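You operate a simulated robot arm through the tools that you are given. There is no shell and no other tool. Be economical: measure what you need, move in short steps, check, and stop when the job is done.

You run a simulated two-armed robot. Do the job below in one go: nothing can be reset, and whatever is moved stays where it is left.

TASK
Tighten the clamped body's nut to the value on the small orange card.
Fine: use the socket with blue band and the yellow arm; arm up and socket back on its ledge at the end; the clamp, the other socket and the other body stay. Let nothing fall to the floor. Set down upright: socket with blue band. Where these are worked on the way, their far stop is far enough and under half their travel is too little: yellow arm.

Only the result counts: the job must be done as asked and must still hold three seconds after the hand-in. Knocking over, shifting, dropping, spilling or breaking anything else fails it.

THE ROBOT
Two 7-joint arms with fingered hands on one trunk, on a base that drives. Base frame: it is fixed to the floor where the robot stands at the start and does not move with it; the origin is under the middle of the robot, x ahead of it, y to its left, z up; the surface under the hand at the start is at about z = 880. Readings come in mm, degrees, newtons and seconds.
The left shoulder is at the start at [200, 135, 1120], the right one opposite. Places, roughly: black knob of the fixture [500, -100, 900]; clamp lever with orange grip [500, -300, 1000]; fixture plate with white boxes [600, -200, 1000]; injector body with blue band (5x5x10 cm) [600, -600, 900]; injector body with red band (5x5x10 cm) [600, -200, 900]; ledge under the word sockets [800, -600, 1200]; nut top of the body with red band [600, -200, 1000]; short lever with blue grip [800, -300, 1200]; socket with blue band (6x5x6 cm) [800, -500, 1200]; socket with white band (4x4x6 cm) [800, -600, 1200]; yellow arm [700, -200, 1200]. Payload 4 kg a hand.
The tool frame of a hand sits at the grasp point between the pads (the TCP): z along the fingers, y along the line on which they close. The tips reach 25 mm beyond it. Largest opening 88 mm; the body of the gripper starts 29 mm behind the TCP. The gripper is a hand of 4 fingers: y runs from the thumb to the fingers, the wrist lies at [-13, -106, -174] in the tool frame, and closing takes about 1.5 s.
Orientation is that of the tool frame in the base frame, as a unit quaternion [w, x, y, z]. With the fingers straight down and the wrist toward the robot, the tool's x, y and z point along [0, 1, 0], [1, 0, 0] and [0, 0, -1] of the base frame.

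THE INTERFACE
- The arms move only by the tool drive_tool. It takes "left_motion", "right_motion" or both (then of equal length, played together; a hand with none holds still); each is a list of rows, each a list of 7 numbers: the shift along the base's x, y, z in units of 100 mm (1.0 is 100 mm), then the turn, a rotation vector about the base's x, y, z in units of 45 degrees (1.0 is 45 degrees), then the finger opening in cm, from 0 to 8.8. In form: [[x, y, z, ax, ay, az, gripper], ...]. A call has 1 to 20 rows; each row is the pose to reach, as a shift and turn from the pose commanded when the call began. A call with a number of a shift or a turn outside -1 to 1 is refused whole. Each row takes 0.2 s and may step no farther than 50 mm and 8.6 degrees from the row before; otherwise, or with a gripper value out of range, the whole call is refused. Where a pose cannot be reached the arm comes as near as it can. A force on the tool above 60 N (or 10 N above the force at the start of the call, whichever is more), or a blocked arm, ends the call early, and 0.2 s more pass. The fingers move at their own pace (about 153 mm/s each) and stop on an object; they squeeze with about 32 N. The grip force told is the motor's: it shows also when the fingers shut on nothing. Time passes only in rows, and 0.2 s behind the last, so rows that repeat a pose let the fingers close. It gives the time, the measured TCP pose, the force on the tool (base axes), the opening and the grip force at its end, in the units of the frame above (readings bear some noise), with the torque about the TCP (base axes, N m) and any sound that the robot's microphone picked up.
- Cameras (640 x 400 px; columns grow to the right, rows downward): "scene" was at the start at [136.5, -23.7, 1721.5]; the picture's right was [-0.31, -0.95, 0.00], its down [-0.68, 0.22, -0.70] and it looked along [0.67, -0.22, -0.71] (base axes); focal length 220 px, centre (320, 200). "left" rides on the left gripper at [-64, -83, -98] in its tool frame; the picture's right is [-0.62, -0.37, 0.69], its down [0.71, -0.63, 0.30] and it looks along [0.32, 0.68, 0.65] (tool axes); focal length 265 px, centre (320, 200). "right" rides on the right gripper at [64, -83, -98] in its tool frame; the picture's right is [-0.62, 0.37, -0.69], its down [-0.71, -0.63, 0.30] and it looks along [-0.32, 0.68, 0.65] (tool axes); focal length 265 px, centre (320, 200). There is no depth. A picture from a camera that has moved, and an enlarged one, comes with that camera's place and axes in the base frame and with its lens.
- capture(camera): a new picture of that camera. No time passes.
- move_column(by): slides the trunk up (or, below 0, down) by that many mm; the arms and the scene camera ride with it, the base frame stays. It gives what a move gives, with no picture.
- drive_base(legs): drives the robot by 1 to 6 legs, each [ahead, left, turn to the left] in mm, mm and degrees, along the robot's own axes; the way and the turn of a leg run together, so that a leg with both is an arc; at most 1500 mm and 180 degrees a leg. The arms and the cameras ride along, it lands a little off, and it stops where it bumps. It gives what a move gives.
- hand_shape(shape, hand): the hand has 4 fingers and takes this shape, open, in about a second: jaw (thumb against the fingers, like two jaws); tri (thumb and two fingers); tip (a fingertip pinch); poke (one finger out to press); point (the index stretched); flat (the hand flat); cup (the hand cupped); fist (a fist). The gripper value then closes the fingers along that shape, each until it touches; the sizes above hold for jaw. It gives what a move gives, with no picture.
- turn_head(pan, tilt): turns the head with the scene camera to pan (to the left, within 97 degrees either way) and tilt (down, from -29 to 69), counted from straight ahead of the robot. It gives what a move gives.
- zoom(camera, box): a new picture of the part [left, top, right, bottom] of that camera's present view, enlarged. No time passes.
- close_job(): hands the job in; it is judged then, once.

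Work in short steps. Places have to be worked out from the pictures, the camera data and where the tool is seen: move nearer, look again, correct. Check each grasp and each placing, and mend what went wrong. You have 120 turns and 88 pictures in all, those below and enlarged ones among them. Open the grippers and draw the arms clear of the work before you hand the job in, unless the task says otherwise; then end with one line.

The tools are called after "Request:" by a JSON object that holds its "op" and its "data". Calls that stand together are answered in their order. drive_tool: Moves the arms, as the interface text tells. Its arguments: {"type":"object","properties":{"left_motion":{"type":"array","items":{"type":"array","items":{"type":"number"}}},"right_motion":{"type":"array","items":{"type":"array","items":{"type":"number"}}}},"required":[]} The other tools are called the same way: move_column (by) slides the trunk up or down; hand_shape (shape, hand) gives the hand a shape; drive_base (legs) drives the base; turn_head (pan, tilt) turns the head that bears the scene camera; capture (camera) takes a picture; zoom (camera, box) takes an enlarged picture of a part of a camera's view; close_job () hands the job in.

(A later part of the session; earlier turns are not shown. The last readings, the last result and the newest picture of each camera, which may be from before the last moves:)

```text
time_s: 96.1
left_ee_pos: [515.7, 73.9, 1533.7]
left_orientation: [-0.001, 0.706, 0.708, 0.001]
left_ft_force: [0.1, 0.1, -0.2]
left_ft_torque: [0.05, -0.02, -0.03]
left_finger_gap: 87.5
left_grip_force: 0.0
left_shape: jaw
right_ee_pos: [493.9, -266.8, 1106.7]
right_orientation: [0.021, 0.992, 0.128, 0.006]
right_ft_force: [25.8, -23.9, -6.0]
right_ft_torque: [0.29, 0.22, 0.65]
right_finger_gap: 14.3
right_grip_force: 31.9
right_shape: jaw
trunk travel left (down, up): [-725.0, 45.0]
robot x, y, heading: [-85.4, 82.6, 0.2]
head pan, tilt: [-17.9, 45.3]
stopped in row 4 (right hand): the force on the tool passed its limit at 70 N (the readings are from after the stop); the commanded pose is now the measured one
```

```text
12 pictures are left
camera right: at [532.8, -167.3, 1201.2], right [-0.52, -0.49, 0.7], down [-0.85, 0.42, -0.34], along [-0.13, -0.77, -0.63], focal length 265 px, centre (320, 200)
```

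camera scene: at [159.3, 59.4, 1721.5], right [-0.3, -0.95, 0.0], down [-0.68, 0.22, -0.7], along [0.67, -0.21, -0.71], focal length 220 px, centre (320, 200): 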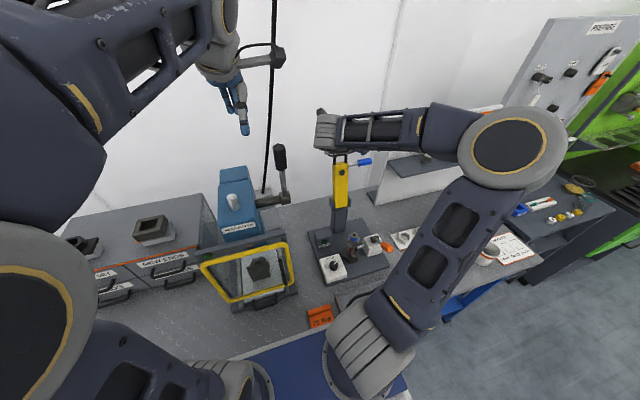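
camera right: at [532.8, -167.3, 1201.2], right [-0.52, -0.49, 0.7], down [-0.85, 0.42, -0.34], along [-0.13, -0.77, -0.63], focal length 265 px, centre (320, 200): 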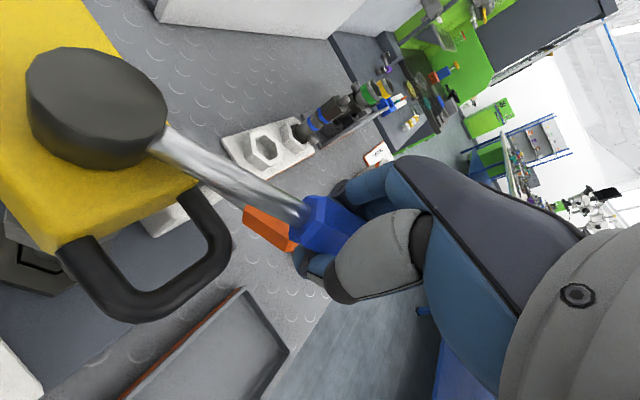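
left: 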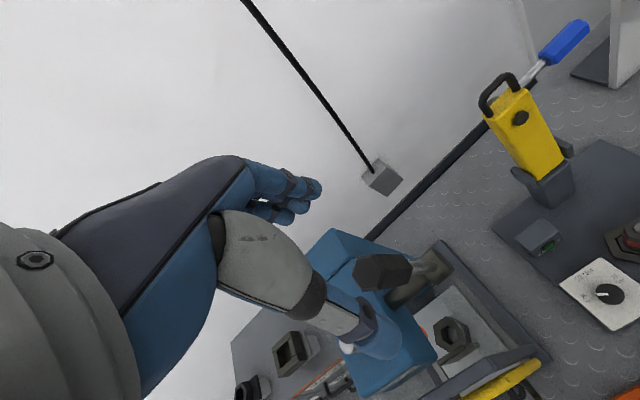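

The lever hit a firm stop at ~58° (70 N). I check the TIGHT lamp.

Request:
{"op": "zoom", "data": {"camera": "scene", "box": [295, 170, 395, 260]}}

```text
4.44 times, centred on (345, 215) of scene
camera zoom: at [56.1, 56.9, 1721.3], right [-0.3, -0.95, 0.0], down [-0.68, 0.22, -0.7], along [0.67, -0.21, -0.71], focal length 977 px, centre (209, 133)
```

zoom: 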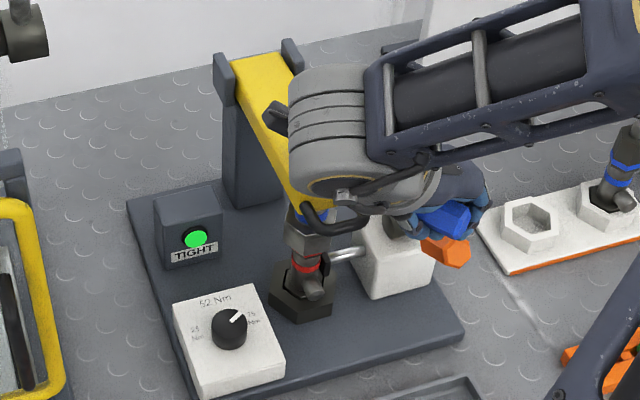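

TIGHT is lit. I leave the lever where it is, open the hand, lift clear, and back the base for the arm-raising approach.

Request:
{"op": "drive_tool", "data": {"right_motion": [[0, 0, 0, 0, 0, 0, 5], [0, 0, 0, 0, 0, 0, 6], [0, 0, 0, 0, 0, 0, 6], [0, 0, 0.3, 0, 0, 0, 6], [0, 0, 0.7, 0, 0, 0, 6], [-0.1, 0.2, 1, 0, 0, -0.15, 6], [-0.2, 0.4, 1, 0, 0, -0.32, 6]]}}

Request:
{"op": "drive_base", "data": {"legs": [[-120, 0, 0]]}}

Request:
{"op": "drive_tool", "data": {"right_motion": [[0, 0, 0, 0, -0.18, 0, 1], [0, 0, 0, 0, -0.36, 0, 0], [0, 0, 0, 0, -0.54, 0, 0], [0, 0, 0, 0, -0.72, 0, 0], [0, 0, 0, 0, -0.9, 0, 0], [0, 0, 0, 0, -1, 0, 0]]}}

Request:
{"op": "drive_tool", "data": {"right_motion": [[0, 0, 0, 0, -0.18, 0, 0], [0, 0, 0, 0, -0.36, 0, 0], [0, 0, 0, 0, -0.54, 0, 0], [0, 0, 0, 0, -0.72, 0, 0], [0, 0, 0, 0, -0.9, 0, 0]]}}

Request:
{"op": "capture", "data": {"camera": "scene"}}

```text
time_s: 97.7
left_ee_pos: [515.1, 73.9, 1534.2]
left_orientation: [0.0, 0.707, 0.707, -0.001]
left_ft_force: [-0.7, 0.7, -0.3]
left_ft_torque: [0.02, -0.01, -0.03]
left_finger_gap: 87.6
left_grip_force: 0.1
left_shape: jaw
right_ee_pos: [470.3, -221.2, 1206.0]
right_orientation: [0.019, 1.0, 0.002, 0.0]
right_ft_force: [-0.5, 0.7, 0.5]
right_ft_torque: [0.01, 0.0, 0.01]
right_finger_gap: 60.0
right_grip_force: 0.1
right_shape: jaw
trunk travel left (down, up): [-725.0, 45.0]
robot x, y, heading: [-79.5, 80.0, 0.2]
head pan, tilt: [-17.9, 45.3]
```

```text
time_s: 98.9
left_ee_pos: [396.0, 77.0, 1534.1]
left_orientation: [0.0, 0.705, 0.709, 0.0]
left_ft_force: [0.5, -0.1, -0.8]
left_ft_torque: [0.04, 0.02, 0.01]
left_finger_gap: 87.9
left_grip_force: 0.1
left_shape: jaw
right_ee_pos: [351.6, -220.5, 1205.7]
right_orientation: [0.018, 1.0, 0.005, 0.0]
right_ft_force: [-0.5, 0.2, -0.3]
right_ft_torque: [-0.03, 0.01, 0.0]
right_finger_gap: 60.0
right_grip_force: 0.1
right_shape: jaw
trunk travel left (down, up): [-725.0, 45.0]
robot x, y, heading: [-197.5, 83.2, 0.6]
head pan, tilt: [-17.9, 45.3]
```

```text
time_s: 100.3
left_ee_pos: [395.9, 76.5, 1534.4]
left_orientation: [0.001, 0.705, 0.709, 0.0]
left_ft_force: [-0.1, 0.9, 0.2]
left_ft_torque: [0.0, 0.01, 0.02]
left_finger_gap: 87.7
left_grip_force: 0.1
left_shape: jaw
right_ee_pos: [386.8, -227.5, 1213.2]
right_orientation: [0.019, 0.924, -0.003, 0.383]
right_ft_force: [-0.2, -1.1, -0.4]
right_ft_torque: [-0.03, -0.01, 0.01]
right_finger_gap: 0.0
right_grip_force: 32.3
right_shape: jaw
right hand out of reach, approached as far as the arm can: row 5, 6
trunk travel left (down, up): [-725.0, 45.0]
robot x, y, heading: [-198.3, 80.4, 0.1]
head pan, tilt: [-17.9, 45.3]
```

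```text
time_s: 101.5
left_ee_pos: [395.9, 75.7, 1533.5]
left_orientation: [0.0, 0.705, 0.71, 0.0]
left_ft_force: [-0.5, 0.3, -0.5]
left_ft_torque: [-0.02, 0.01, -0.06]
left_finger_gap: 87.8
left_grip_force: 0.1
left_shape: jaw
right_ee_pos: [420.0, -238.7, 1204.6]
right_orientation: [0.016, 0.733, -0.009, 0.68]
right_ft_force: [-0.2, -0.4, -0.9]
right_ft_torque: [0.01, 0.0, 0.01]
right_finger_gap: 0.0
right_grip_force: 32.1
right_shape: jaw
right hand out of reach, approached as far as the arm can: row 1, 2, 3, 4, 5
trunk travel left (down, up): [-725.0, 45.0]
robot x, y, heading: [-201.7, 81.8, 0.3]
head pan, tilt: [-17.9, 45.3]
```

```text
10 pictures are left
camera scene: at [-64.2, 58.7, 1721.5], right [-0.3, -0.95, 0.0], down [-0.68, 0.21, -0.7], along [0.67, -0.21, -0.71], focal length 220 px, centre (320, 200)
```

scene: 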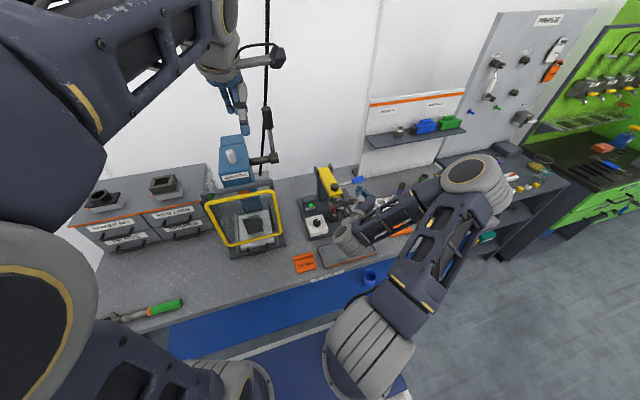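

The hand is horizontal, pointing forward. I back the base 100 mm more for reach, then lower the hand in front of the arm's handle.

Request:
{"op": "drive_base", "data": {"legs": [[-100, 0, 0]]}}

Request:
{"op": "drive_tool", "data": {"right_motion": [[0.25, 0.1, -0.25, 0, 0, 0, 0], [0.5, 0.2, -0.5, 0, 0, 0, 0], [0.75, 0.32, -0.75, 0, 0, 0, 0], [0.85, 0.32, -1, 0, 0, 0, 0]]}}

Request:
{"op": "drive_tool", "data": {"right_motion": [[0.1, 0, -0.3, 0, 0, 0, 0], [0.2, 0, -0.6, 0, 0, 0, 0], [0.3, 0, -0.95, 0, 0, 0, 0]]}}

Request:
{"op": "capture", "data": {"camera": "right"}}

```text
time_s: 102.7
left_ee_pos: [296.0, 75.9, 1534.3]
left_orientation: [0.0, 0.705, 0.709, -0.001]
left_ft_force: [0.3, 0.1, 0.0]
left_ft_torque: [0.04, 0.03, 0.02]
left_finger_gap: 87.9
left_grip_force: 0.0
left_shape: jaw
right_ee_pos: [320.5, -240.4, 1205.1]
right_orientation: [0.017, 0.734, -0.009, 0.679]
right_ft_force: [-0.5, 0.5, 0.0]
right_ft_torque: [0.01, 0.01, -0.01]
right_finger_gap: 0.2
right_grip_force: 32.3
right_shape: jaw
trunk travel left (down, up): [-725.0, 45.0]
robot x, y, heading: [-299.4, 83.0, 0.5]
head pan, tilt: [-17.9, 45.3]
```

```text
time_s: 103.7
left_ee_pos: [295.0, 76.3, 1534.3]
left_orientation: [0.001, 0.704, 0.71, 0.0]
left_ft_force: [-0.5, 0.0, 0.7]
left_ft_torque: [0.03, 0.01, 0.01]
left_finger_gap: 87.5
left_grip_force: 0.1
left_shape: jaw
right_ee_pos: [405.0, -207.5, 1106.0]
right_orientation: [0.018, 0.734, -0.009, 0.679]
right_ft_force: [0.0, 0.2, -0.6]
right_ft_torque: [0.02, 0.0, -0.01]
right_finger_gap: 0.1
right_grip_force: 32.1
right_shape: jaw
trunk travel left (down, up): [-725.0, 45.0]
robot x, y, heading: [-297.2, 79.6, 0.5]
head pan, tilt: [-17.9, 45.3]
```

```text
time_s: 104.5
left_ee_pos: [296.7, 74.2, 1533.5]
left_orientation: [0.0, 0.704, 0.71, 0.0]
left_ft_force: [0.0, -0.1, -0.7]
left_ft_torque: [0.03, -0.01, 0.02]
left_finger_gap: 87.6
left_grip_force: 0.0
left_shape: jaw
right_ee_pos: [408.4, -248.8, 1058.5]
right_orientation: [0.017, 0.734, -0.008, 0.679]
right_ft_force: [0.2, 0.2, 1.0]
right_ft_torque: [-0.03, 0.04, 0.01]
right_finger_gap: 0.1
right_grip_force: 31.9
right_shape: jaw
right hand out of reach, approached as far as the arm can: row 1, 2, 3
trunk travel left (down, up): [-725.0, 45.0]
robot x, y, heading: [-302.5, 85.1, 0.5]
head pan, tilt: [-17.9, 45.3]
```

```text
9 pictures are left
camera right: at [319.2, -163.1, 1128.9], right [-0.75, -0.35, -0.56], down [0.27, 0.61, -0.74], along [0.6, -0.71, -0.36], focal length 265 px, centre (320, 200)
```

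right: 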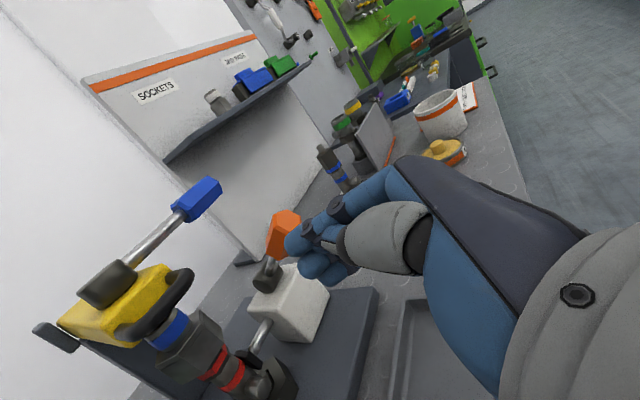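

The low pose is out of reach for the arm, and the lever has sprung back to its original direction. I return to the reachable pose and lower the trunk instead.

Request:
{"op": "drive_tool", "data": {"right_motion": [[0, 0.2, 0.22, 0, 0, 0, 0], [0, 0.42, 0.46, 0, 0, 0, 0]]}}

Request:
{"op": "move_column", "data": {"by": -96}}

Request:
{"op": "drive_tool", "data": {"right_motion": [[0.35, 0, 0, 0, 0, 0, 0], [0.7, 0, 0, 0, 0, 0, 0], [0.97, 0, 0, 0, 0, 0, 0]]}}

Request:
{"op": "capture", "data": {"camera": "right"}}

```text
time_s: 105.1
left_ee_pos: [296.0, 75.2, 1533.6]
left_orientation: [0.0, 0.705, 0.71, 0.0]
left_ft_force: [-0.5, 0.5, 0.0]
left_ft_torque: [0.03, -0.02, -0.05]
left_finger_gap: 87.5
left_grip_force: 0.2
left_shape: jaw
right_ee_pos: [409.7, -209.9, 1106.1]
right_orientation: [0.017, 0.733, -0.009, 0.68]
right_ft_force: [0.1, -0.6, 0.3]
right_ft_torque: [0.0, 0.0, -0.02]
right_finger_gap: 0.1
right_grip_force: 32.4
right_shape: jaw
trunk travel left (down, up): [-725.0, 45.0]
robot x, y, heading: [-298.4, 83.1, 0.4]
head pan, tilt: [-17.9, 45.3]
```

```text
time_s: 106.4
left_ee_pos: [296.6, 76.1, 1438.7]
left_orientation: [0.0, 0.705, 0.71, 0.0]
left_ft_force: [0.2, 0.9, -0.4]
left_ft_torque: [0.02, -0.01, 0.01]
left_finger_gap: 87.7
left_grip_force: 0.0
left_shape: jaw
right_ee_pos: [410.0, -209.7, 1009.5]
right_orientation: [0.018, 0.734, -0.009, 0.679]
right_ft_force: [0.5, 0.0, -0.7]
right_ft_torque: [0.02, -0.01, -0.01]
right_finger_gap: 0.0
right_grip_force: 31.9
right_shape: jaw
trunk travel left (down, up): [-629.0, 141.0]
robot x, y, heading: [-301.0, 77.8, 0.3]
head pan, tilt: [-17.9, 45.3]
```

```text
time_s: 107.2
left_ee_pos: [294.9, 76.4, 1438.9]
left_orientation: [0.001, 0.704, 0.71, 0.0]
left_ft_force: [0.1, 0.4, -0.4]
left_ft_torque: [0.02, 0.0, 0.07]
left_finger_gap: 87.5
left_grip_force: 0.0
left_shape: jaw
right_ee_pos: [481.9, -238.5, 1032.2]
right_orientation: [0.016, 0.734, -0.007, 0.679]
right_ft_force: [0.2, -0.5, -0.2]
right_ft_torque: [0.02, 0.01, -0.01]
right_finger_gap: 0.0
right_grip_force: 32.6
right_shape: jaw
right hand out of reach, approached as far as the arm can: row 1, 2, 3
trunk travel left (down, up): [-629.0, 141.0]
robot x, y, heading: [-300.3, 84.7, 0.2]
head pan, tilt: [-17.9, 45.3]
```

```text
8 pictures are left
camera right: at [393.2, -151.3, 1101.6], right [-0.75, -0.35, -0.56], down [0.27, 0.61, -0.74], along [0.6, -0.71, -0.37], focal length 265 px, centre (320, 200)
```

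right: 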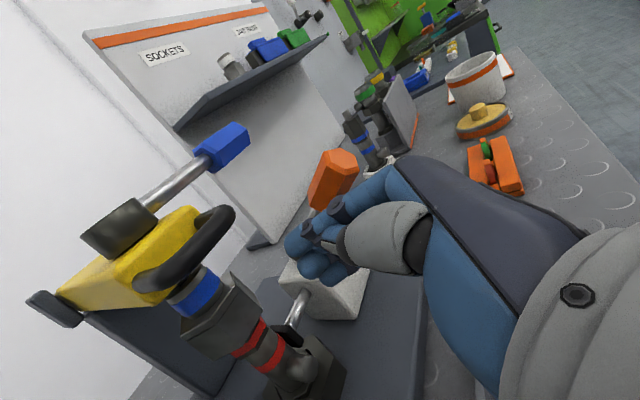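

Loop is at z≈1069. I go back to the reachable pose just below loop height and use the base to move forward under the handle.

Request:
{"op": "drive_tool", "data": {"right_motion": [[-0.24, 0.1, -0.09, 0, 0, 0, 0], [-0.48, 0.2, -0.18, 0, 0, 0, 0], [-0.72, 0.31, -0.26, 0, 0, 0, 0]]}}

Request:
{"op": "drive_base", "data": {"legs": [[98, 0, 0]]}}

Request:
{"op": "capture", "data": {"camera": "right"}}

```text
time_s: 108.0
left_ee_pos: [296.7, 75.6, 1437.7]
left_orientation: [0.001, 0.704, 0.71, 0.0]
left_ft_force: [0.6, -0.3, 0.0]
left_ft_torque: [-0.01, -0.03, 0.02]
left_finger_gap: 87.7
left_grip_force: 0.1
left_shape: jaw
right_ee_pos: [406.0, -208.7, 1005.3]
right_orientation: [0.017, 0.734, -0.008, 0.678]
right_ft_force: [-0.2, 0.3, 0.1]
right_ft_torque: [-0.01, 0.01, 0.0]
right_finger_gap: 0.1
right_grip_force: 31.7
right_shape: jaw
trunk travel left (down, up): [-629.0, 141.0]
robot x, y, heading: [-303.0, 82.6, 0.4]
head pan, tilt: [-17.9, 45.3]
```

```text
time_s: 109.1
left_ee_pos: [392.5, 75.0, 1438.5]
left_orientation: [0.0, 0.705, 0.71, 0.0]
left_ft_force: [-0.6, -0.3, 0.8]
left_ft_torque: [-0.02, 0.02, 0.02]
left_finger_gap: 87.8
left_grip_force: 0.1
left_shape: jaw
right_ee_pos: [504.6, -208.2, 1005.4]
right_orientation: [0.018, 0.733, -0.009, 0.68]
right_ft_force: [0.8, -0.1, 0.0]
right_ft_torque: [0.02, 0.02, 0.0]
right_finger_gap: 0.0
right_grip_force: 32.0
right_shape: jaw
trunk travel left (down, up): [-629.0, 141.0]
robot x, y, heading: [-205.0, 81.7, 0.2]
head pan, tilt: [-17.9, 45.3]
```

```text
7 pictures are left
camera right: at [413.9, -122.3, 1075.5], right [-0.75, -0.35, -0.56], down [0.27, 0.61, -0.74], along [0.6, -0.71, -0.36], focal length 265 px, centre (320, 200)
```

right: 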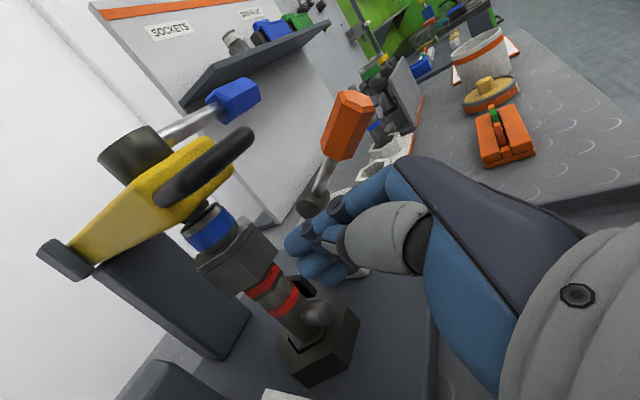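

The hand is under the handle. I lift along the arc.

Request:
{"op": "drive_tool", "data": {"right_motion": [[0.02, 0, 0.2, 0, 0, 0, 0], [0.03, 0, 0.4, 0, 0, 0, 0], [0.05, 0, 0.6, 0, 0, 0, 0], [0.09, 0, 0.8, 0, 0, 0, 0], [0.14, 0, 0.98, 0, 0, 0, 0]]}}

Request:
{"op": "zoom", "data": {"camera": "right", "box": [0, 0, 480, 400]}}

```text
time_s: 110.3
left_ee_pos: [393.5, 76.9, 1437.5]
left_orientation: [0.0, 0.706, 0.709, 0.0]
left_ft_force: [1.0, -0.2, 0.8]
left_ft_torque: [0.02, 0.01, 0.02]
left_finger_gap: 87.6
left_grip_force: 0.1
left_shape: jaw
right_ee_pos: [518.2, -208.7, 1102.6]
right_orientation: [0.016, 0.734, -0.009, 0.679]
right_ft_force: [-1.5, 1.6, -1.5]
right_ft_torque: [-0.02, -0.04, 0.04]
right_finger_gap: 0.0
right_grip_force: 31.7
right_shape: jaw
trunk travel left (down, up): [-629.0, 141.0]
robot x, y, heading: [-207.0, 78.7, 0.4]
head pan, tilt: [-17.9, 45.3]
```

```text
1.00 times, centred on (240, 200) of right (not enlarged: the box is as wide or as high as the picture)
camera zoom: at [428.0, -122.0, 1172.4], right [-0.75, -0.35, -0.56], down [0.27, 0.61, -0.74], along [0.6, -0.71, -0.37], focal length 265 px, centre (400, 200)
```

zoom: 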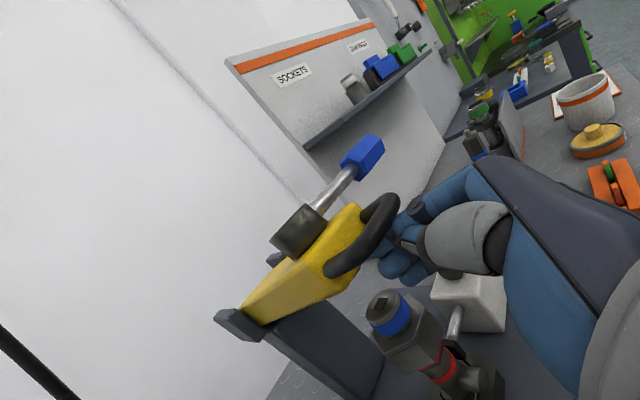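

The arm is rising on the hand with light force and the socket stayed on the nut. I continue along the arc.

Request:
{"op": "drive_tool", "data": {"right_motion": [[0.06, 0, 0.2, 0, 0, 0, 0], [0.13, 0, 0.4, 0, 0, 0, 0], [0.22, 0, 0.6, 0, 0, 0, 0], [0.33, 0, 0.77, 0, 0, 0, 0]]}}

Request:
{"op": "drive_base", "data": {"legs": [[60, 0, 0]]}}

Request:
{"op": "drive_tool", "data": {"right_motion": [[0.03, 0, 0.1, 0, 0, 0, 0], [0.06, 0, 0.2, 0, 0, 0, 0], [0.09, 0, 0.3, 0, 0, 0, 0]]}}

Request:
{"op": "zoom", "data": {"camera": "right", "box": [0, 0, 480, 400]}}

```text
time_s: 111.3
left_ee_pos: [392.7, 76.4, 1438.6]
left_orientation: [-0.001, 0.706, 0.708, 0.0]
left_ft_force: [-0.1, 0.0, 0.6]
left_ft_torque: [-0.04, 0.0, 0.02]
left_finger_gap: 87.9
left_grip_force: 0.1
left_shape: jaw
right_ee_pos: [550.8, -209.3, 1179.7]
right_orientation: [0.018, 0.734, -0.01, 0.679]
right_ft_force: [-0.7, 0.5, -1.2]
right_ft_torque: [-0.03, -0.02, 0.01]
right_finger_gap: 0.0
right_grip_force: 32.2
right_shape: jaw
trunk travel left (down, up): [-629.0, 141.0]
robot x, y, heading: [-198.6, 78.3, 0.4]
head pan, tilt: [-17.9, 45.3]
```

```text
time_s: 112.2
left_ee_pos: [415.2, 75.5, 1437.5]
left_orientation: [-0.001, 0.706, 0.708, -0.001]
left_ft_force: [0.9, -0.3, 0.1]
left_ft_torque: [0.0, -0.01, -0.03]
left_finger_gap: 87.4
left_grip_force: 0.1
left_shape: jaw
right_ee_pos: [571.9, -211.0, 1192.1]
right_orientation: [0.024, 0.722, -0.009, 0.692]
right_ft_force: [-15.8, 2.0, 10.7]
right_ft_torque: [0.12, 0.08, 0.17]
right_finger_gap: 0.2
right_grip_force: 32.2
right_shape: jaw
trunk travel left (down, up): [-629.0, 141.0]
robot x, y, heading: [-178.7, 81.5, 0.5]
head pan, tilt: [-17.9, 45.3]
stopped in leg 1: the force on the tool passed its limit at 82 N (the readings are from after the stop); the commanded pose is now the measured one
```

```text
time_s: 113.0
left_ee_pos: [416.9, 75.6, 1438.3]
left_orientation: [-0.001, 0.705, 0.709, -0.001]
left_ft_force: [0.1, -0.8, 0.2]
left_ft_torque: [0.02, 0.02, -0.01]
left_finger_gap: 87.7
left_grip_force: 0.0
left_shape: jaw
right_ee_pos: [583.6, -211.5, 1219.0]
right_orientation: [0.023, 0.725, -0.011, 0.688]
right_ft_force: [-0.4, 1.2, -2.9]
right_ft_torque: [0.03, 0.02, 0.02]
right_finger_gap: 0.1
right_grip_force: 32.1
right_shape: jaw
trunk travel left (down, up): [-629.0, 141.0]
robot x, y, heading: [-178.0, 79.9, 0.5]
head pan, tilt: [-17.9, 45.3]
```

```text
1.00 times, centred on (240, 200) of right (not enlarged: the box is as wide or as high as the picture)
camera zoom: at [492.0, -123.4, 1286.3], right [-0.74, -0.34, -0.58], down [0.3, 0.6, -0.74], along [0.6, -0.72, -0.34], focal length 265 px, centre (400, 200)
```

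zoom: 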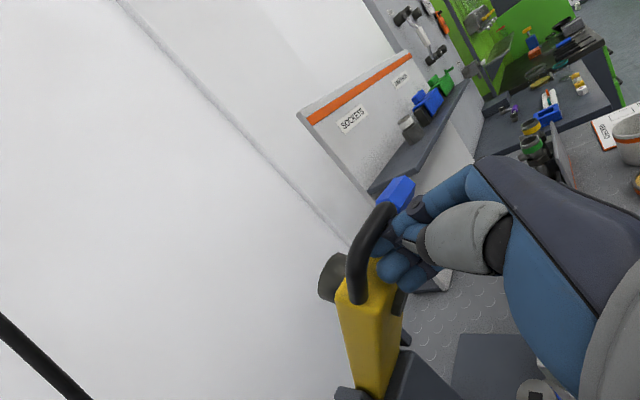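

Arm is ~55° up. I keep pushing forward with a slight rise.

Request:
{"op": "drive_tool", "data": {"right_motion": [[0.12, 0, 0.1, 0, 0, 0, 0], [0.24, 0, 0.18, 0, 0, 0, 0], [0.36, 0, 0.23, 0, 0, 0, 0], [0.48, 0, 0.25, 0, 0, 0, 0], [0.6, 0, 0.25, 0, 0, 0, 0], [0.72, 0, 0.25, 0, 0, 0, 0], [0.84, 0, 0.25, 0, 0, 0, 0], [0.96, 0, 0.25, 0, 0, 0, 0]]}}

```text
time_s: 114.8
left_ee_pos: [414.8, 76.5, 1439.4]
left_orientation: [0.0, 0.705, 0.709, 0.001]
left_ft_force: [1.2, 0.4, -0.1]
left_ft_torque: [0.0, -0.01, -0.01]
left_finger_gap: 87.7
left_grip_force: 0.1
left_shape: jaw
right_ee_pos: [649.4, -215.4, 1252.6]
right_orientation: [0.025, 0.716, -0.007, 0.697]
right_ft_force: [-20.9, 1.5, 50.0]
right_ft_torque: [0.61, -0.49, 0.13]
right_finger_gap: 0.0
right_grip_force: 31.9
right_shape: jaw
right hand out of reach, approached as far as the arm can: row 6, 7, 8
trunk travel left (down, up): [-629.0, 141.0]
robot x, y, heading: [-177.1, 81.8, 0.3]
head pan, tilt: [-17.9, 45.3]
```

Arm reach ends here with a 50 N upward reaction. I relieve it slightly, then advance with the base.

Request:
{"op": "drive_tool", "data": {"right_motion": [[-0.05, 0, 0.05, 0, 0, 0, 0], [-0.1, 0, 0.05, 0, 0, 0, 0]]}}

Request:
{"op": "zoom", "data": {"camera": "scene", "box": [270, 60, 430, 260]}}

```text
time_s: 115.3
left_ee_pos: [414.9, 75.4, 1437.0]
left_orientation: [-0.001, 0.705, 0.709, -0.002]
left_ft_force: [-0.2, -0.4, -0.3]
left_ft_torque: [-0.01, 0.01, 0.04]
left_finger_gap: 87.7
left_grip_force: 0.0
left_shape: jaw
right_ee_pos: [641.6, -213.9, 1248.7]
right_orientation: [0.023, 0.721, -0.008, 0.692]
right_ft_force: [-13.1, 9.2, 30.0]
right_ft_torque: [0.43, -0.33, 0.13]
right_finger_gap: 0.0
right_grip_force: 31.7
right_shape: jaw
trunk travel left (down, up): [-629.0, 141.0]
robot x, y, heading: [-176.9, 82.1, 0.2]
head pan, tilt: [-17.9, 45.3]
```

```text
2.00 times, centred on (350, 160) of scene
camera zoom: at [-44.1, 59.1, 1625.5], right [-0.3, -0.95, 0.0], down [-0.68, 0.21, -0.7], along [0.67, -0.21, -0.71], focal length 440 px, centre (260, 280)
```

zoom: 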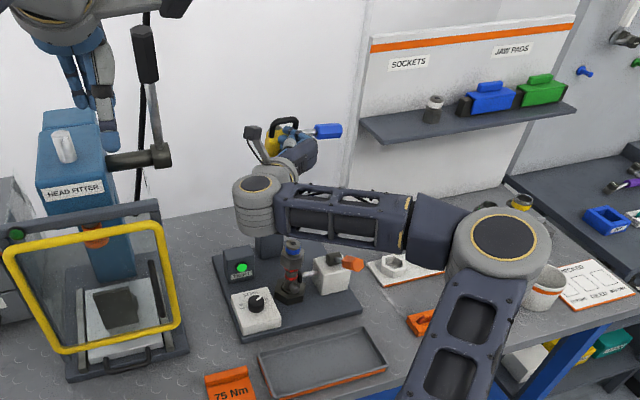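

The lamp is still lit; arm ~68° up. I raise slightly and advance with the base.

Request:
{"op": "drive_tool", "data": {"right_motion": [[0, 0, 0.08, 0, 0, 0, 0], [0, 0, 0.12, 0, 0, 0, 0]]}}

Request:
{"op": "drive_base", "data": {"legs": [[45, 0, 0]]}}

```text
time_s: 116.0
left_ee_pos: [417.3, 75.9, 1437.0]
left_orientation: [-0.001, 0.705, 0.709, 0.0]
left_ft_force: [0.4, 0.5, 0.8]
left_ft_torque: [-0.01, 0.01, 0.02]
left_finger_gap: 87.5
left_grip_force: 0.0
left_shape: jaw
right_ee_pos: [642.5, -220.8, 1253.2]
right_orientation: [0.025, 0.726, -0.012, 0.687]
right_ft_force: [-0.8, 0.7, -0.4]
right_ft_torque: [0.01, 0.05, 0.02]
right_finger_gap: 0.0
right_grip_force: 32.5
right_shape: jaw
trunk travel left (down, up): [-629.0, 141.0]
robot x, y, heading: [-177.4, 80.8, 0.2]
head pan, tilt: [-17.9, 45.3]
```

```text
time_s: 116.8
left_ee_pos: [460.8, 75.7, 1438.5]
left_orientation: [0.0, 0.705, 0.709, 0.0]
left_ft_force: [-0.9, 0.7, -0.1]
left_ft_torque: [0.0, -0.01, -0.01]
left_finger_gap: 87.7
left_grip_force: 0.0
left_shape: jaw
right_ee_pos: [686.0, -220.0, 1264.9]
right_orientation: [0.026, 0.718, -0.01, 0.696]
right_ft_force: [-7.3, -10.5, 45.0]
right_ft_torque: [0.15, -0.65, -0.11]
right_finger_gap: 0.2
right_grip_force: 31.6
right_shape: jaw
trunk travel left (down, up): [-629.0, 141.0]
robot x, y, heading: [-134.4, 81.4, 0.3]
head pan, tilt: [-17.9, 45.3]
```

Fingers may be riding over the yellow end. I back off, lower the hand to about z 1200 to push on the front face, and advance again with the base until resistance.

Request:
{"op": "drive_tool", "data": {"right_motion": [[0, 0, 0.05, 0, 0, 0, 0]]}}

Request:
{"op": "drive_base", "data": {"legs": [[-90, 0, 0]]}}

Request:
{"op": "drive_tool", "data": {"right_motion": [[0, 0.03, -0.25, 0, 0, 0, 0], [0, 0.06, -0.5, 0, 0, 0, 0], [0, 0.1, -0.75, 0, 0, 0, 0]]}}

Request:
{"op": "capture", "data": {"camera": "right"}}

```text
time_s: 117.2
left_ee_pos: [463.2, 75.8, 1436.3]
left_orientation: [-0.001, 0.705, 0.709, 0.0]
left_ft_force: [-0.1, 0.4, -0.2]
left_ft_torque: [-0.03, 0.02, -0.02]
left_finger_gap: 87.7
left_grip_force: 0.0
left_shape: jaw
right_ee_pos: [687.9, -218.6, 1266.8]
right_orientation: [0.027, 0.719, -0.01, 0.695]
right_ft_force: [0.0, -0.1, 0.3]
right_ft_torque: [0.02, 0.04, 0.01]
right_finger_gap: 0.3
right_grip_force: 32.0
right_shape: jaw
trunk travel left (down, up): [-629.0, 141.0]
robot x, y, heading: [-135.7, 78.7, 0.3]
head pan, tilt: [-17.9, 45.3]
```

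```text
time_s: 118.4
left_ee_pos: [371.3, 73.8, 1436.9]
left_orientation: [0.0, 0.706, 0.708, -0.001]
left_ft_force: [-0.3, -0.2, -0.7]
left_ft_torque: [0.01, 0.03, -0.01]
left_finger_gap: 87.7
left_grip_force: 0.1
left_shape: jaw
right_ee_pos: [596.1, -222.1, 1266.7]
right_orientation: [0.027, 0.719, -0.01, 0.695]
right_ft_force: [0.9, 0.5, 0.9]
right_ft_torque: [-0.02, -0.01, 0.0]
right_finger_gap: 0.1
right_grip_force: 31.6
right_shape: jaw
trunk travel left (down, up): [-629.0, 141.0]
robot x, y, heading: [-222.3, 80.5, 0.4]
head pan, tilt: [-17.9, 45.3]
```

```text
time_s: 119.2
left_ee_pos: [372.1, 74.2, 1437.6]
left_orientation: [-0.001, 0.706, 0.708, -0.001]
left_ft_force: [-0.6, 1.0, 0.5]
left_ft_torque: [-0.01, -0.03, 0.03]
left_finger_gap: 87.6
left_grip_force: 0.0
left_shape: jaw
right_ee_pos: [594.4, -212.3, 1192.5]
right_orientation: [0.026, 0.718, -0.011, 0.695]
right_ft_force: [-0.2, 0.1, 0.1]
right_ft_torque: [0.04, 0.02, -0.03]
right_finger_gap: 0.1
right_grip_force: 31.7
right_shape: jaw
trunk travel left (down, up): [-629.0, 141.0]
robot x, y, heading: [-224.9, 83.5, 0.3]
head pan, tilt: [-17.9, 45.3]
```

```text
3 pictures are left
camera right: at [503.4, -123.4, 1257.1], right [-0.73, -0.35, -0.59], down [0.31, 0.6, -0.74], along [0.61, -0.72, -0.33], focal length 265 px, centre (320, 200)
```

right: 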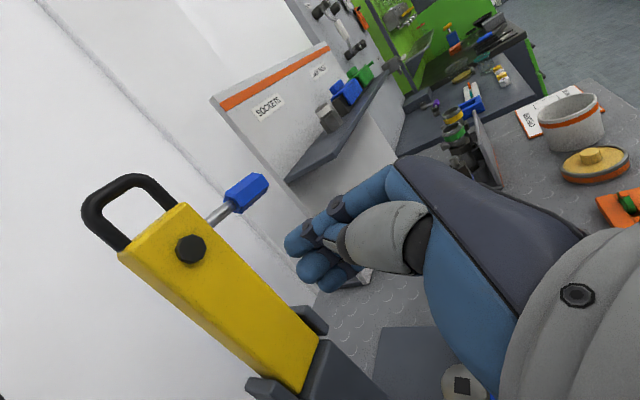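

The arm looks nearly upright. I push the front face once more with the base to make sure it is at its stop.

Request:
{"op": "drive_base", "data": {"legs": [[95, 0, 0]]}}

Request:
{"op": "drive_base", "data": {"legs": [[25, 0, 0]]}}

```text
time_s: 120.3
left_ee_pos: [467.0, 74.0, 1437.3]
left_orientation: [-0.001, 0.706, 0.708, -0.001]
left_ft_force: [-0.2, -0.3, 0.2]
left_ft_torque: [0.02, 0.0, 0.02]
left_finger_gap: 87.4
left_grip_force: 0.1
left_shape: jaw
right_ee_pos: [689.5, -212.8, 1192.0]
right_orientation: [0.027, 0.719, -0.011, 0.694]
right_ft_force: [-0.2, 0.4, 0.3]
right_ft_torque: [0.02, 0.01, -0.02]
right_finger_gap: 0.1
right_grip_force: 32.0
right_shape: jaw
trunk travel left (down, up): [-629.0, 141.0]
robot x, y, heading: [-126.0, 82.5, 0.1]
head pan, tilt: [-17.9, 45.3]
```

```text
time_s: 121.1
left_ee_pos: [489.7, 72.9, 1436.9]
left_orientation: [-0.002, 0.707, 0.707, 0.001]
left_ft_force: [-0.4, 0.1, 0.1]
left_ft_torque: [-0.01, 0.01, -0.01]
left_finger_gap: 87.6
left_grip_force: 0.0
left_shape: jaw
right_ee_pos: [712.7, -214.4, 1192.1]
right_orientation: [0.027, 0.719, -0.012, 0.695]
right_ft_force: [-22.3, -4.8, 1.1]
right_ft_torque: [-0.01, 0.02, -0.04]
right_finger_gap: 0.0
right_grip_force: 32.1
right_shape: jaw
trunk travel left (down, up): [-629.0, 141.0]
robot x, y, heading: [-104.6, 82.9, 0.0]
head pan, tilt: [-17.9, 45.3]
```

Firm contact at the upright front face (x≈735): the arm is up at its stop. I retract, raise the trunk back and re-orient the hand downward to fetch the socket.

Request:
{"op": "drive_base", "data": {"legs": [[-150, 0, 0]]}}

Request:
{"op": "drive_tool", "data": {"right_motion": [[-0.35, 0, 0.1, 0, 0, 0, 0], [-0.7, 0, 0.1, 0, 0, 0, 0], [-1, 0, 0.1, 0, 0, 0, 0]]}}

Request:
{"op": "drive_tool", "data": {"right_motion": [[-0.35, 0, 0, 0, 0, 0, 0], [-0.7, 0, 0, 0, 0, 0, 0], [-0.95, 0, 0, 0, 0, 0, 0]]}}

Request:
{"op": "move_column", "data": {"by": 96}}

Request:
{"op": "drive_tool", "data": {"right_motion": [[0, 0, 0, 0, 0.18, 0, 1], [0, 0, 0, 0, 0.36, 0, 2], [0, 0, 0, 0, 0.54, 0, 4], [0, 0, 0, 0, 0.72, 0, 5], [0, 0, 0, 0, 0.9, 0, 5], [0, 0, 0, 0, 0.978, 0, 5]]}}

Request:
{"op": "drive_tool", "data": {"right_motion": [[0, 0, 0, 0, 0.18, 0, 5], [0, 0, 0, 0, 0.36, 0, 5], [0, 0, 0, 0, 0.54, 0, 5], [0, 0, 0, 0, 0.72, 0, 5], [0, 0, 0, 0, 0.9, 0, 5], [0, 0, 0, 0, 0.978, 0, 5]]}}

```text
time_s: 122.5
left_ee_pos: [341.4, 73.7, 1437.3]
left_orientation: [-0.002, 0.707, 0.708, 0.0]
left_ft_force: [-0.3, 0.5, -0.3]
left_ft_torque: [-0.04, 0.02, -0.03]
left_finger_gap: 87.8
left_grip_force: 0.1
left_shape: jaw
right_ee_pos: [563.2, -214.2, 1191.6]
right_orientation: [0.028, 0.719, -0.012, 0.695]
right_ft_force: [-0.3, -0.6, -0.8]
right_ft_torque: [0.0, -0.01, 0.0]
right_finger_gap: 0.0
right_grip_force: 31.9
right_shape: jaw
trunk travel left (down, up): [-629.0, 141.0]
robot x, y, heading: [-254.5, 78.3, 0.3]
head pan, tilt: [-17.9, 45.3]
```

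```text
time_s: 123.3
left_ee_pos: [341.5, 73.7, 1436.2]
left_orientation: [-0.001, 0.707, 0.708, 0.0]
left_ft_force: [-0.2, 0.0, 0.7]
left_ft_torque: [0.01, 0.03, 0.01]
left_finger_gap: 87.9
left_grip_force: 0.0
left_shape: jaw
right_ee_pos: [464.7, -215.6, 1201.4]
right_orientation: [0.028, 0.719, -0.012, 0.695]
right_ft_force: [-0.3, 0.2, 1.0]
right_ft_torque: [-0.05, 0.02, 0.01]
right_finger_gap: 0.0
right_grip_force: 32.0
right_shape: jaw
trunk travel left (down, up): [-629.0, 141.0]
robot x, y, heading: [-254.5, 81.6, 0.1]
head pan, tilt: [-17.9, 45.3]
```

```text
time_s: 124.1
left_ee_pos: [341.8, 72.1, 1437.2]
left_orientation: [-0.001, 0.707, 0.708, 0.0]
left_ft_force: [-0.6, -0.5, -1.3]
left_ft_torque: [-0.03, -0.02, 0.01]
left_finger_gap: 87.4
left_grip_force: 0.1
left_shape: jaw
right_ee_pos: [376.5, -216.4, 1201.1]
right_orientation: [0.027, 0.719, -0.013, 0.694]
right_ft_force: [-0.2, 0.0, 0.8]
right_ft_torque: [0.01, 0.01, 0.0]
right_finger_gap: 0.2
right_grip_force: 31.6
right_shape: jaw
right hand out of reach, approached as far as the arm can: row 3
trunk travel left (down, up): [-629.0, 141.0]
robot x, y, heading: [-255.7, 80.7, 0.2]
head pan, tilt: [-17.9, 45.3]
```

```text
time_s: 125.4
left_ee_pos: [340.9, 72.7, 1533.8]
left_orientation: [-0.002, 0.707, 0.707, 0.0]
left_ft_force: [-0.2, -0.2, -0.9]
left_ft_torque: [-0.01, 0.06, -0.02]
left_finger_gap: 87.7
left_grip_force: 0.0
left_shape: jaw
right_ee_pos: [375.7, -215.5, 1297.1]
right_orientation: [0.028, 0.719, -0.012, 0.695]
right_ft_force: [-0.1, 0.0, 0.2]
right_ft_torque: [0.0, 0.01, 0.0]
right_finger_gap: 0.0
right_grip_force: 32.3
right_shape: jaw
trunk travel left (down, up): [-725.0, 45.0]
robot x, y, heading: [-253.5, 83.1, 0.2]
head pan, tilt: [-17.9, 45.3]
```

```text
time_s: 126.8
left_ee_pos: [340.7, 73.1, 1532.7]
left_orientation: [-0.001, 0.707, 0.707, -0.001]
left_ft_force: [0.0, 0.0, 1.0]
left_ft_torque: [-0.01, 0.02, -0.02]
left_finger_gap: 87.5
left_grip_force: 0.0
left_shape: jaw
right_ee_pos: [376.4, -217.2, 1296.9]
right_orientation: [0.03, 0.927, 0.0, 0.374]
right_ft_force: [0.6, -0.4, -0.1]
right_ft_torque: [-0.02, -0.03, -0.01]
right_finger_gap: 49.5
right_grip_force: 0.1
right_shape: jaw
trunk travel left (down, up): [-725.0, 45.0]
robot x, y, heading: [-253.2, 79.9, -0.1]
head pan, tilt: [-17.9, 45.3]
```

```text
time_s: 128.2
left_ee_pos: [340.4, 72.8, 1533.0]
left_orientation: [-0.001, 0.707, 0.707, 0.0]
left_ft_force: [-0.1, 0.1, 0.3]
left_ft_torque: [0.0, -0.04, 0.03]
left_finger_gap: 87.7
left_grip_force: 0.1
left_shape: jaw
right_ee_pos: [376.9, -214.8, 1296.8]
right_orientation: [0.028, 1.0, 0.01, -0.001]
right_ft_force: [-0.2, -0.7, 0.0]
right_ft_torque: [-0.02, -0.01, 0.02]
right_finger_gap: 49.5
right_grip_force: 0.1
right_shape: jaw
trunk travel left (down, up): [-725.0, 45.0]
robot x, y, heading: [-257.8, 81.7, 0.2]
head pan, tilt: [-17.9, 45.3]
```

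Orientation as predicted. I level the hand, yaw it back to −7°, and drive forward to above the nut.

Request:
{"op": "drive_tool", "data": {"right_motion": [[0, 0, 0, 0.071, 0, 0, 5]]}}

Request:
{"op": "drive_tool", "data": {"right_motion": [[0, 0, 0, 0, 0, 0.18, 5], [0, 0, 0, 0, 0, 0.36, 5], [0, 0, 0, 0, 0, 0.54, 5], [0, 0, 0, 0, 0, 0.72, 5], [0, 0, 0, 0, 0, 0.909, 5]]}}

Request:
{"op": "drive_tool", "data": {"right_motion": [[0, 0, 0, 0, 0, 0.18, 5], [0, 0, 0, 0, 0, 0.36, 5], [0, 0, 0, 0, 0, 0.54, 5], [0, 0, 0, 0, 0, 0.72, 5], [0, 0, 0, 0, 0, 0.909, 5]]}}

Request:
{"op": "drive_base", "data": {"legs": [[172, 0, 0]]}}

```text
time_s: 128.6
left_ee_pos: [340.3, 73.3, 1533.5]
left_orientation: [-0.001, 0.706, 0.708, 0.0]
left_ft_force: [0.2, 0.0, 0.6]
left_ft_torque: [-0.01, -0.01, 0.03]
left_finger_gap: 87.8
left_grip_force: 0.1
left_shape: jaw
right_ee_pos: [377.1, -216.8, 1297.2]
right_orientation: [0.001, 1.0, 0.011, 0.001]
right_ft_force: [-1.5, -0.1, -0.4]
right_ft_torque: [-0.02, 0.06, 0.01]
right_finger_gap: 49.5
right_grip_force: 0.1
right_shape: jaw
trunk travel left (down, up): [-725.0, 45.0]
robot x, y, heading: [-260.0, 82.6, -0.1]
head pan, tilt: [-17.9, 45.3]
```

```text
time_s: 129.8
left_ee_pos: [341.5, 73.2, 1534.0]
left_orientation: [-0.001, 0.706, 0.708, -0.001]
left_ft_force: [-0.6, -0.1, -0.3]
left_ft_torque: [-0.02, 0.0, 0.0]
left_finger_gap: 87.9
left_grip_force: 0.0
left_shape: jaw
right_ee_pos: [376.9, -215.5, 1297.6]
right_orientation: [0.001, 0.932, 0.361, 0.001]
right_ft_force: [-0.2, -0.4, 0.3]
right_ft_torque: [0.05, 0.03, 0.01]
right_finger_gap: 49.5
right_grip_force: 0.0
right_shape: jaw
trunk travel left (down, up): [-725.0, 45.0]
robot x, y, heading: [-256.1, 80.5, 0.1]
head pan, tilt: [-17.9, 45.3]
```

```text
time_s: 131.0
left_ee_pos: [342.1, 73.5, 1534.0]
left_orientation: [-0.001, 0.707, 0.708, 0.0]
left_ft_force: [0.5, -0.4, 1.0]
left_ft_torque: [-0.01, -0.04, -0.02]
left_finger_gap: 87.8
left_grip_force: 0.1
left_shape: jaw
right_ee_pos: [376.0, -214.5, 1298.1]
right_orientation: [0.0, 0.748, 0.663, 0.001]
right_ft_force: [-0.3, -0.4, 0.3]
right_ft_torque: [-0.02, -0.01, 0.01]
right_finger_gap: 49.7
right_grip_force: 0.0
right_shape: jaw
trunk travel left (down, up): [-725.0, 45.0]
robot x, y, heading: [-254.3, 80.6, 0.1]
head pan, tilt: [-17.9, 45.3]
```

```text
time_s: 132.4
left_ee_pos: [515.0, 76.7, 1534.1]
left_orientation: [-0.001, 0.705, 0.709, 0.0]
left_ft_force: [0.4, 0.7, -0.4]
left_ft_torque: [-0.01, 0.02, -0.02]
left_finger_gap: 87.6
left_grip_force: 0.0
left_shape: jaw
right_ee_pos: [552.2, -212.1, 1297.4]
right_orientation: [0.0, 0.747, 0.664, 0.001]
right_ft_force: [-1.5, 0.4, 0.1]
right_ft_torque: [0.01, -0.01, 0.03]
right_finger_gap: 49.5
right_grip_force: 0.1
right_shape: jaw
trunk travel left (down, up): [-725.0, 45.0]
robot x, y, heading: [-79.8, 83.6, 0.2]
head pan, tilt: [-17.9, 45.3]
```

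Now I go above the socket and take one look before gripping.

Request:
{"op": "drive_tool", "data": {"right_motion": [[0.15, 0.01, -0.3, 0, 0, 0, 5], [0.3, 0.01, -0.6, 0, 0, 0, 5], [0.3, 0.01, -1, 0, 0, 0, 5]]}}

Request:
{"op": "drive_tool", "data": {"right_motion": [[0, 0, -0.3, 0, 0, 0, 5], [0, 0, -0.6, 0, 0, 0, 5]]}}

Request:
{"op": "capture", "data": {"camera": "right"}}

```text
time_s: 133.2
left_ee_pos: [514.8, 76.2, 1533.5]
left_orientation: [-0.001, 0.705, 0.709, 0.0]
left_ft_force: [0.3, 0.4, -0.6]
left_ft_torque: [-0.03, 0.01, -0.03]
left_finger_gap: 87.8
left_grip_force: 0.0
left_shape: jaw
right_ee_pos: [582.3, -208.2, 1197.6]
right_orientation: [0.001, 0.747, 0.665, 0.001]
right_ft_force: [-0.2, -0.3, 0.0]
right_ft_torque: [-0.03, -0.04, -0.01]
right_finger_gap: 49.6
right_grip_force: 0.1
right_shape: jaw
trunk travel left (down, up): [-725.0, 45.0]
robot x, y, heading: [-82.9, 81.0, 0.2]
head pan, tilt: [-17.9, 45.3]
```

```text
time_s: 133.8
left_ee_pos: [514.5, 75.0, 1532.8]
left_orientation: [-0.001, 0.706, 0.709, -0.002]
left_ft_force: [0.8, 0.0, -0.2]
left_ft_torque: [0.02, 0.0, -0.02]
left_finger_gap: 87.7
left_grip_force: 0.0
left_shape: jaw
right_ee_pos: [582.5, -209.0, 1137.4]
right_orientation: [0.0, 0.747, 0.664, 0.001]
right_ft_force: [-0.7, 0.7, -0.4]
right_ft_torque: [0.03, 0.01, -0.02]
right_finger_gap: 49.7
right_grip_force: 0.0
right_shape: jaw
trunk travel left (down, up): [-725.0, 45.0]
robot x, y, heading: [-82.1, 81.0, 0.1]
head pan, tilt: [-17.9, 45.3]
```

```text
2 pictures are left
camera right: at [506.8, -137.4, 1235.9], right [0.29, -0.66, 0.69], down [-0.71, -0.64, -0.31], along [0.64, -0.4, -0.65], focal length 265 px, centre (320, 200)
```

right: 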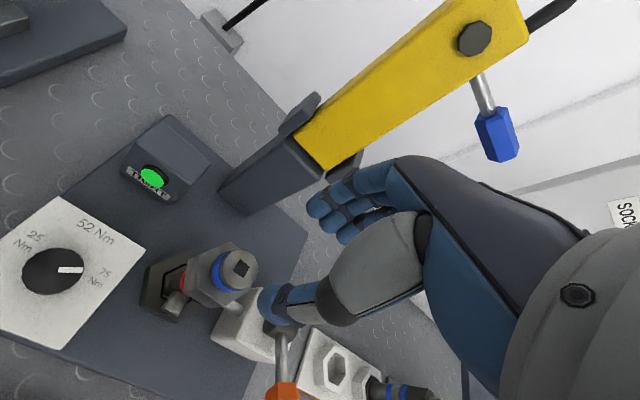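

The arm is upright and the lamp is lit. The socket top seems to be around z 1050 at (580, -209) (pressed deeper by the arm). I descend until the fingertips reach its shoulder.

Request:
{"op": "drive_tool", "data": {"right_motion": [[-0.02, 0, -0.3, 0, 0, 0, 5], [-0.02, 0, -0.6, 0, 0, 0, 5], [-0.02, 0, -0.7, 0, 0, 0, 5], [-0.02, 0, -0.75, 0, 0, 0, 5], [-0.02, 0, -0.79, 0, 0, 0, 5]]}}

```text
time_s: 135.0
left_ee_pos: [514.7, 75.0, 1533.9]
left_orientation: [-0.001, 0.705, 0.709, 0.0]
left_ft_force: [-0.2, -0.1, 0.2]
left_ft_torque: [-0.04, 0.0, -0.02]
left_finger_gap: 87.6
left_grip_force: 0.0
left_shape: jaw
right_ee_pos: [581.7, -212.7, 1058.2]
right_orientation: [0.001, 0.747, 0.664, 0.001]
right_ft_force: [-0.5, -0.1, -1.2]
right_ft_torque: [0.0, 0.02, 0.04]
right_finger_gap: 49.5
right_grip_force: 0.0
right_shape: jaw
trunk travel left (down, up): [-725.0, 45.0]
robot x, y, heading: [-80.6, 78.5, 0.2]
head pan, tilt: [-17.9, 45.3]
```

No contact yet; fingertips should overlap the collar well. I close here and check the gap.

Request:
{"op": "drive_tool", "data": {"right_motion": [[0, 0.02, -0.02, 0, 0, 0, 3.5], [0, 0.02, -0.02, 0, 0, 0, 2], [0, 0.02, -0.02, 0, 0, 0, 2], [0, 0.02, -0.02, 0, 0, 0, 2]]}}

```text
time_s: 136.0
left_ee_pos: [515.2, 76.4, 1534.4]
left_orientation: [-0.001, 0.706, 0.708, 0.0]
left_ft_force: [0.3, 0.8, 1.2]
left_ft_torque: [0.01, 0.0, 0.03]
left_finger_gap: 87.5
left_grip_force: 0.0
left_shape: jaw
right_ee_pos: [579.2, -210.1, 1055.9]
right_orientation: [0.0, 0.747, 0.664, 0.001]
right_ft_force: [1.3, 0.4, -0.1]
right_ft_torque: [-0.02, 0.03, -0.02]
right_finger_gap: 22.1
right_grip_force: 31.8
right_shape: jaw
trunk travel left (down, up): [-725.0, 45.0]
robot x, y, heading: [-81.5, 82.0, 0.3]
head pan, tilt: [-17.9, 45.3]
```

Gap 22 mm suggests a shallow grip; I reopen, go lower until contact, and regrip.

Request:
{"op": "drive_tool", "data": {"right_motion": [[0, 0, 0, 0, 0, 0, 5], [0, 0, 0, 0, 0, 0, 5], [0, 0, -0.05, 0, 0, 0, 5], [0, 0, -0.1, 0, 0, 0, 5]]}}

Request:
{"op": "drive_tool", "data": {"right_motion": [[0, 0, 0, 0, 0, 0, 3.5], [0, 0, 0, 0, 0, 0, 2], [0, 0, 0, 0, 0, 0, 2], [0, 0, 0, 0, 0, 0, 2]]}}

```text
time_s: 137.0
left_ee_pos: [515.9, 75.9, 1533.8]
left_orientation: [-0.001, 0.706, 0.708, 0.0]
left_ft_force: [0.7, -0.5, 0.2]
left_ft_torque: [0.02, -0.04, -0.01]
left_finger_gap: 87.7
left_grip_force: 0.1
left_shape: jaw
right_ee_pos: [580.0, -209.4, 1045.4]
right_orientation: [0.0, 0.747, 0.665, 0.002]
right_ft_force: [-0.4, -0.6, 0.4]
right_ft_torque: [0.0, 0.02, 0.02]
right_finger_gap: 49.8
right_grip_force: 0.1
right_shape: jaw
trunk travel left (down, up): [-725.0, 45.0]
robot x, y, heading: [-81.6, 83.2, 0.1]
head pan, tilt: [-17.9, 45.3]
```

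```text
time_s: 138.0
left_ee_pos: [515.7, 76.4, 1534.4]
left_orientation: [-0.001, 0.705, 0.709, -0.001]
left_ft_force: [0.4, 0.1, -1.5]
left_ft_torque: [0.0, -0.01, 0.0]
left_finger_gap: 87.9
left_grip_force: 0.0
left_shape: jaw
right_ee_pos: [580.2, -208.7, 1046.0]
right_orientation: [-0.001, 0.747, 0.665, 0.002]
right_ft_force: [-2.2, -0.3, 6.3]
right_ft_torque: [0.03, 0.17, -0.01]
right_finger_gap: 38.7
right_grip_force: 31.6
right_shape: jaw
trunk travel left (down, up): [-725.0, 45.0]
robot x, y, heading: [-79.4, 79.2, 0.5]
head pan, tilt: [-17.9, 45.3]
```

It now grips the hex edge (tips too low). The proper height is between; I regrip at z≈1051.

Request:
{"op": "drive_tool", "data": {"right_motion": [[0, 0, 0, 0, 0, 0, 5], [0, 0, 0, 0, 0, 0, 5.5], [0, 0, 0.055, 0, 0, 0, 5], [0, 0, 0.055, 0, 0, 0, 3.5], [0, 0, 0.055, 0, 0, 0, 2], [0, 0, 0.055, 0, 0, 0, 2], [0, 0, 0.055, 0, 0, 0, 2]]}}

```text
time_s: 139.6
left_ee_pos: [514.9, 76.1, 1532.8]
left_orientation: [-0.002, 0.705, 0.709, 0.0]
left_ft_force: [-0.9, -0.1, 0.0]
left_ft_torque: [-0.02, 0.01, 0.0]
left_finger_gap: 87.5
left_grip_force: 0.0
left_shape: jaw
right_ee_pos: [579.9, -208.3, 1053.1]
right_orientation: [0.0, 0.747, 0.665, 0.001]
right_ft_force: [-2.0, 0.8, 2.5]
right_ft_torque: [-0.04, 0.04, 0.0]
right_finger_gap: 28.2
right_grip_force: 32.1
right_shape: jaw
trunk travel left (down, up): [-725.0, 45.0]
robot x, y, heading: [-78.8, 84.0, 0.2]
head pan, tilt: [-17.9, 45.3]
```

Good grip (28 mm). I lift straight up slowly.

Request:
{"op": "drive_tool", "data": {"right_motion": [[0, 0, 0.1, 0, 0, 0, 1.5], [0, 0, 0.2, 0, 0, 0, 1.5], [0, 0, 0.3, 0, 0, 0, 1.5], [0, 0, 0.4, 0, 0, 0, 1.5], [0, 0, 0.5, 0, 0, 0, 1.5], [0, 0, 0.75, 0, 0, 0, 1.5], [0, 0, 1, 0, 0, 0, 1.5]]}}

Request:
{"op": "capture", "data": {"camera": "right"}}

```text
time_s: 141.2
left_ee_pos: [515.9, 75.3, 1532.1]
left_orientation: [-0.001, 0.705, 0.709, 0.0]
left_ft_force: [-0.1, -0.1, 0.2]
left_ft_torque: [-0.01, -0.04, -0.01]
left_finger_gap: 87.8
left_grip_force: 0.1
left_shape: jaw
right_ee_pos: [579.3, -210.8, 1150.7]
right_orientation: [0.0, 0.748, 0.664, 0.001]
right_ft_force: [0.4, 0.1, -0.9]
right_ft_torque: [-0.01, 0.0, -0.01]
right_finger_gap: 27.8
right_grip_force: 32.5
right_shape: jaw
trunk travel left (down, up): [-725.0, 45.0]
robot x, y, heading: [-82.0, 85.8, 0.2]
head pan, tilt: [-17.9, 45.3]
```

```text
1 pictures are left
camera right: at [504.6, -138.1, 1249.0], right [0.29, -0.66, 0.69], down [-0.71, -0.63, -0.31], along [0.64, -0.4, -0.65], focal length 265 px, centre (320, 200)
```

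right: 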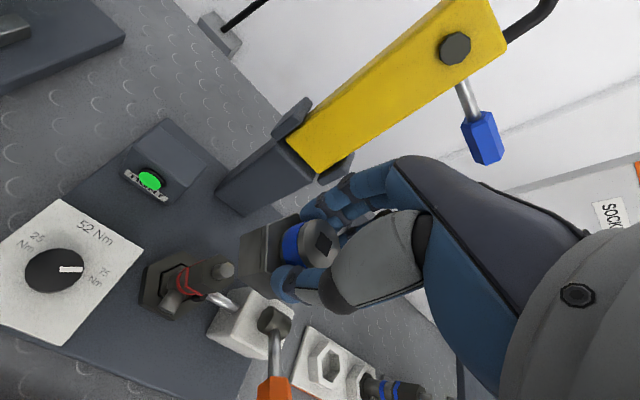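

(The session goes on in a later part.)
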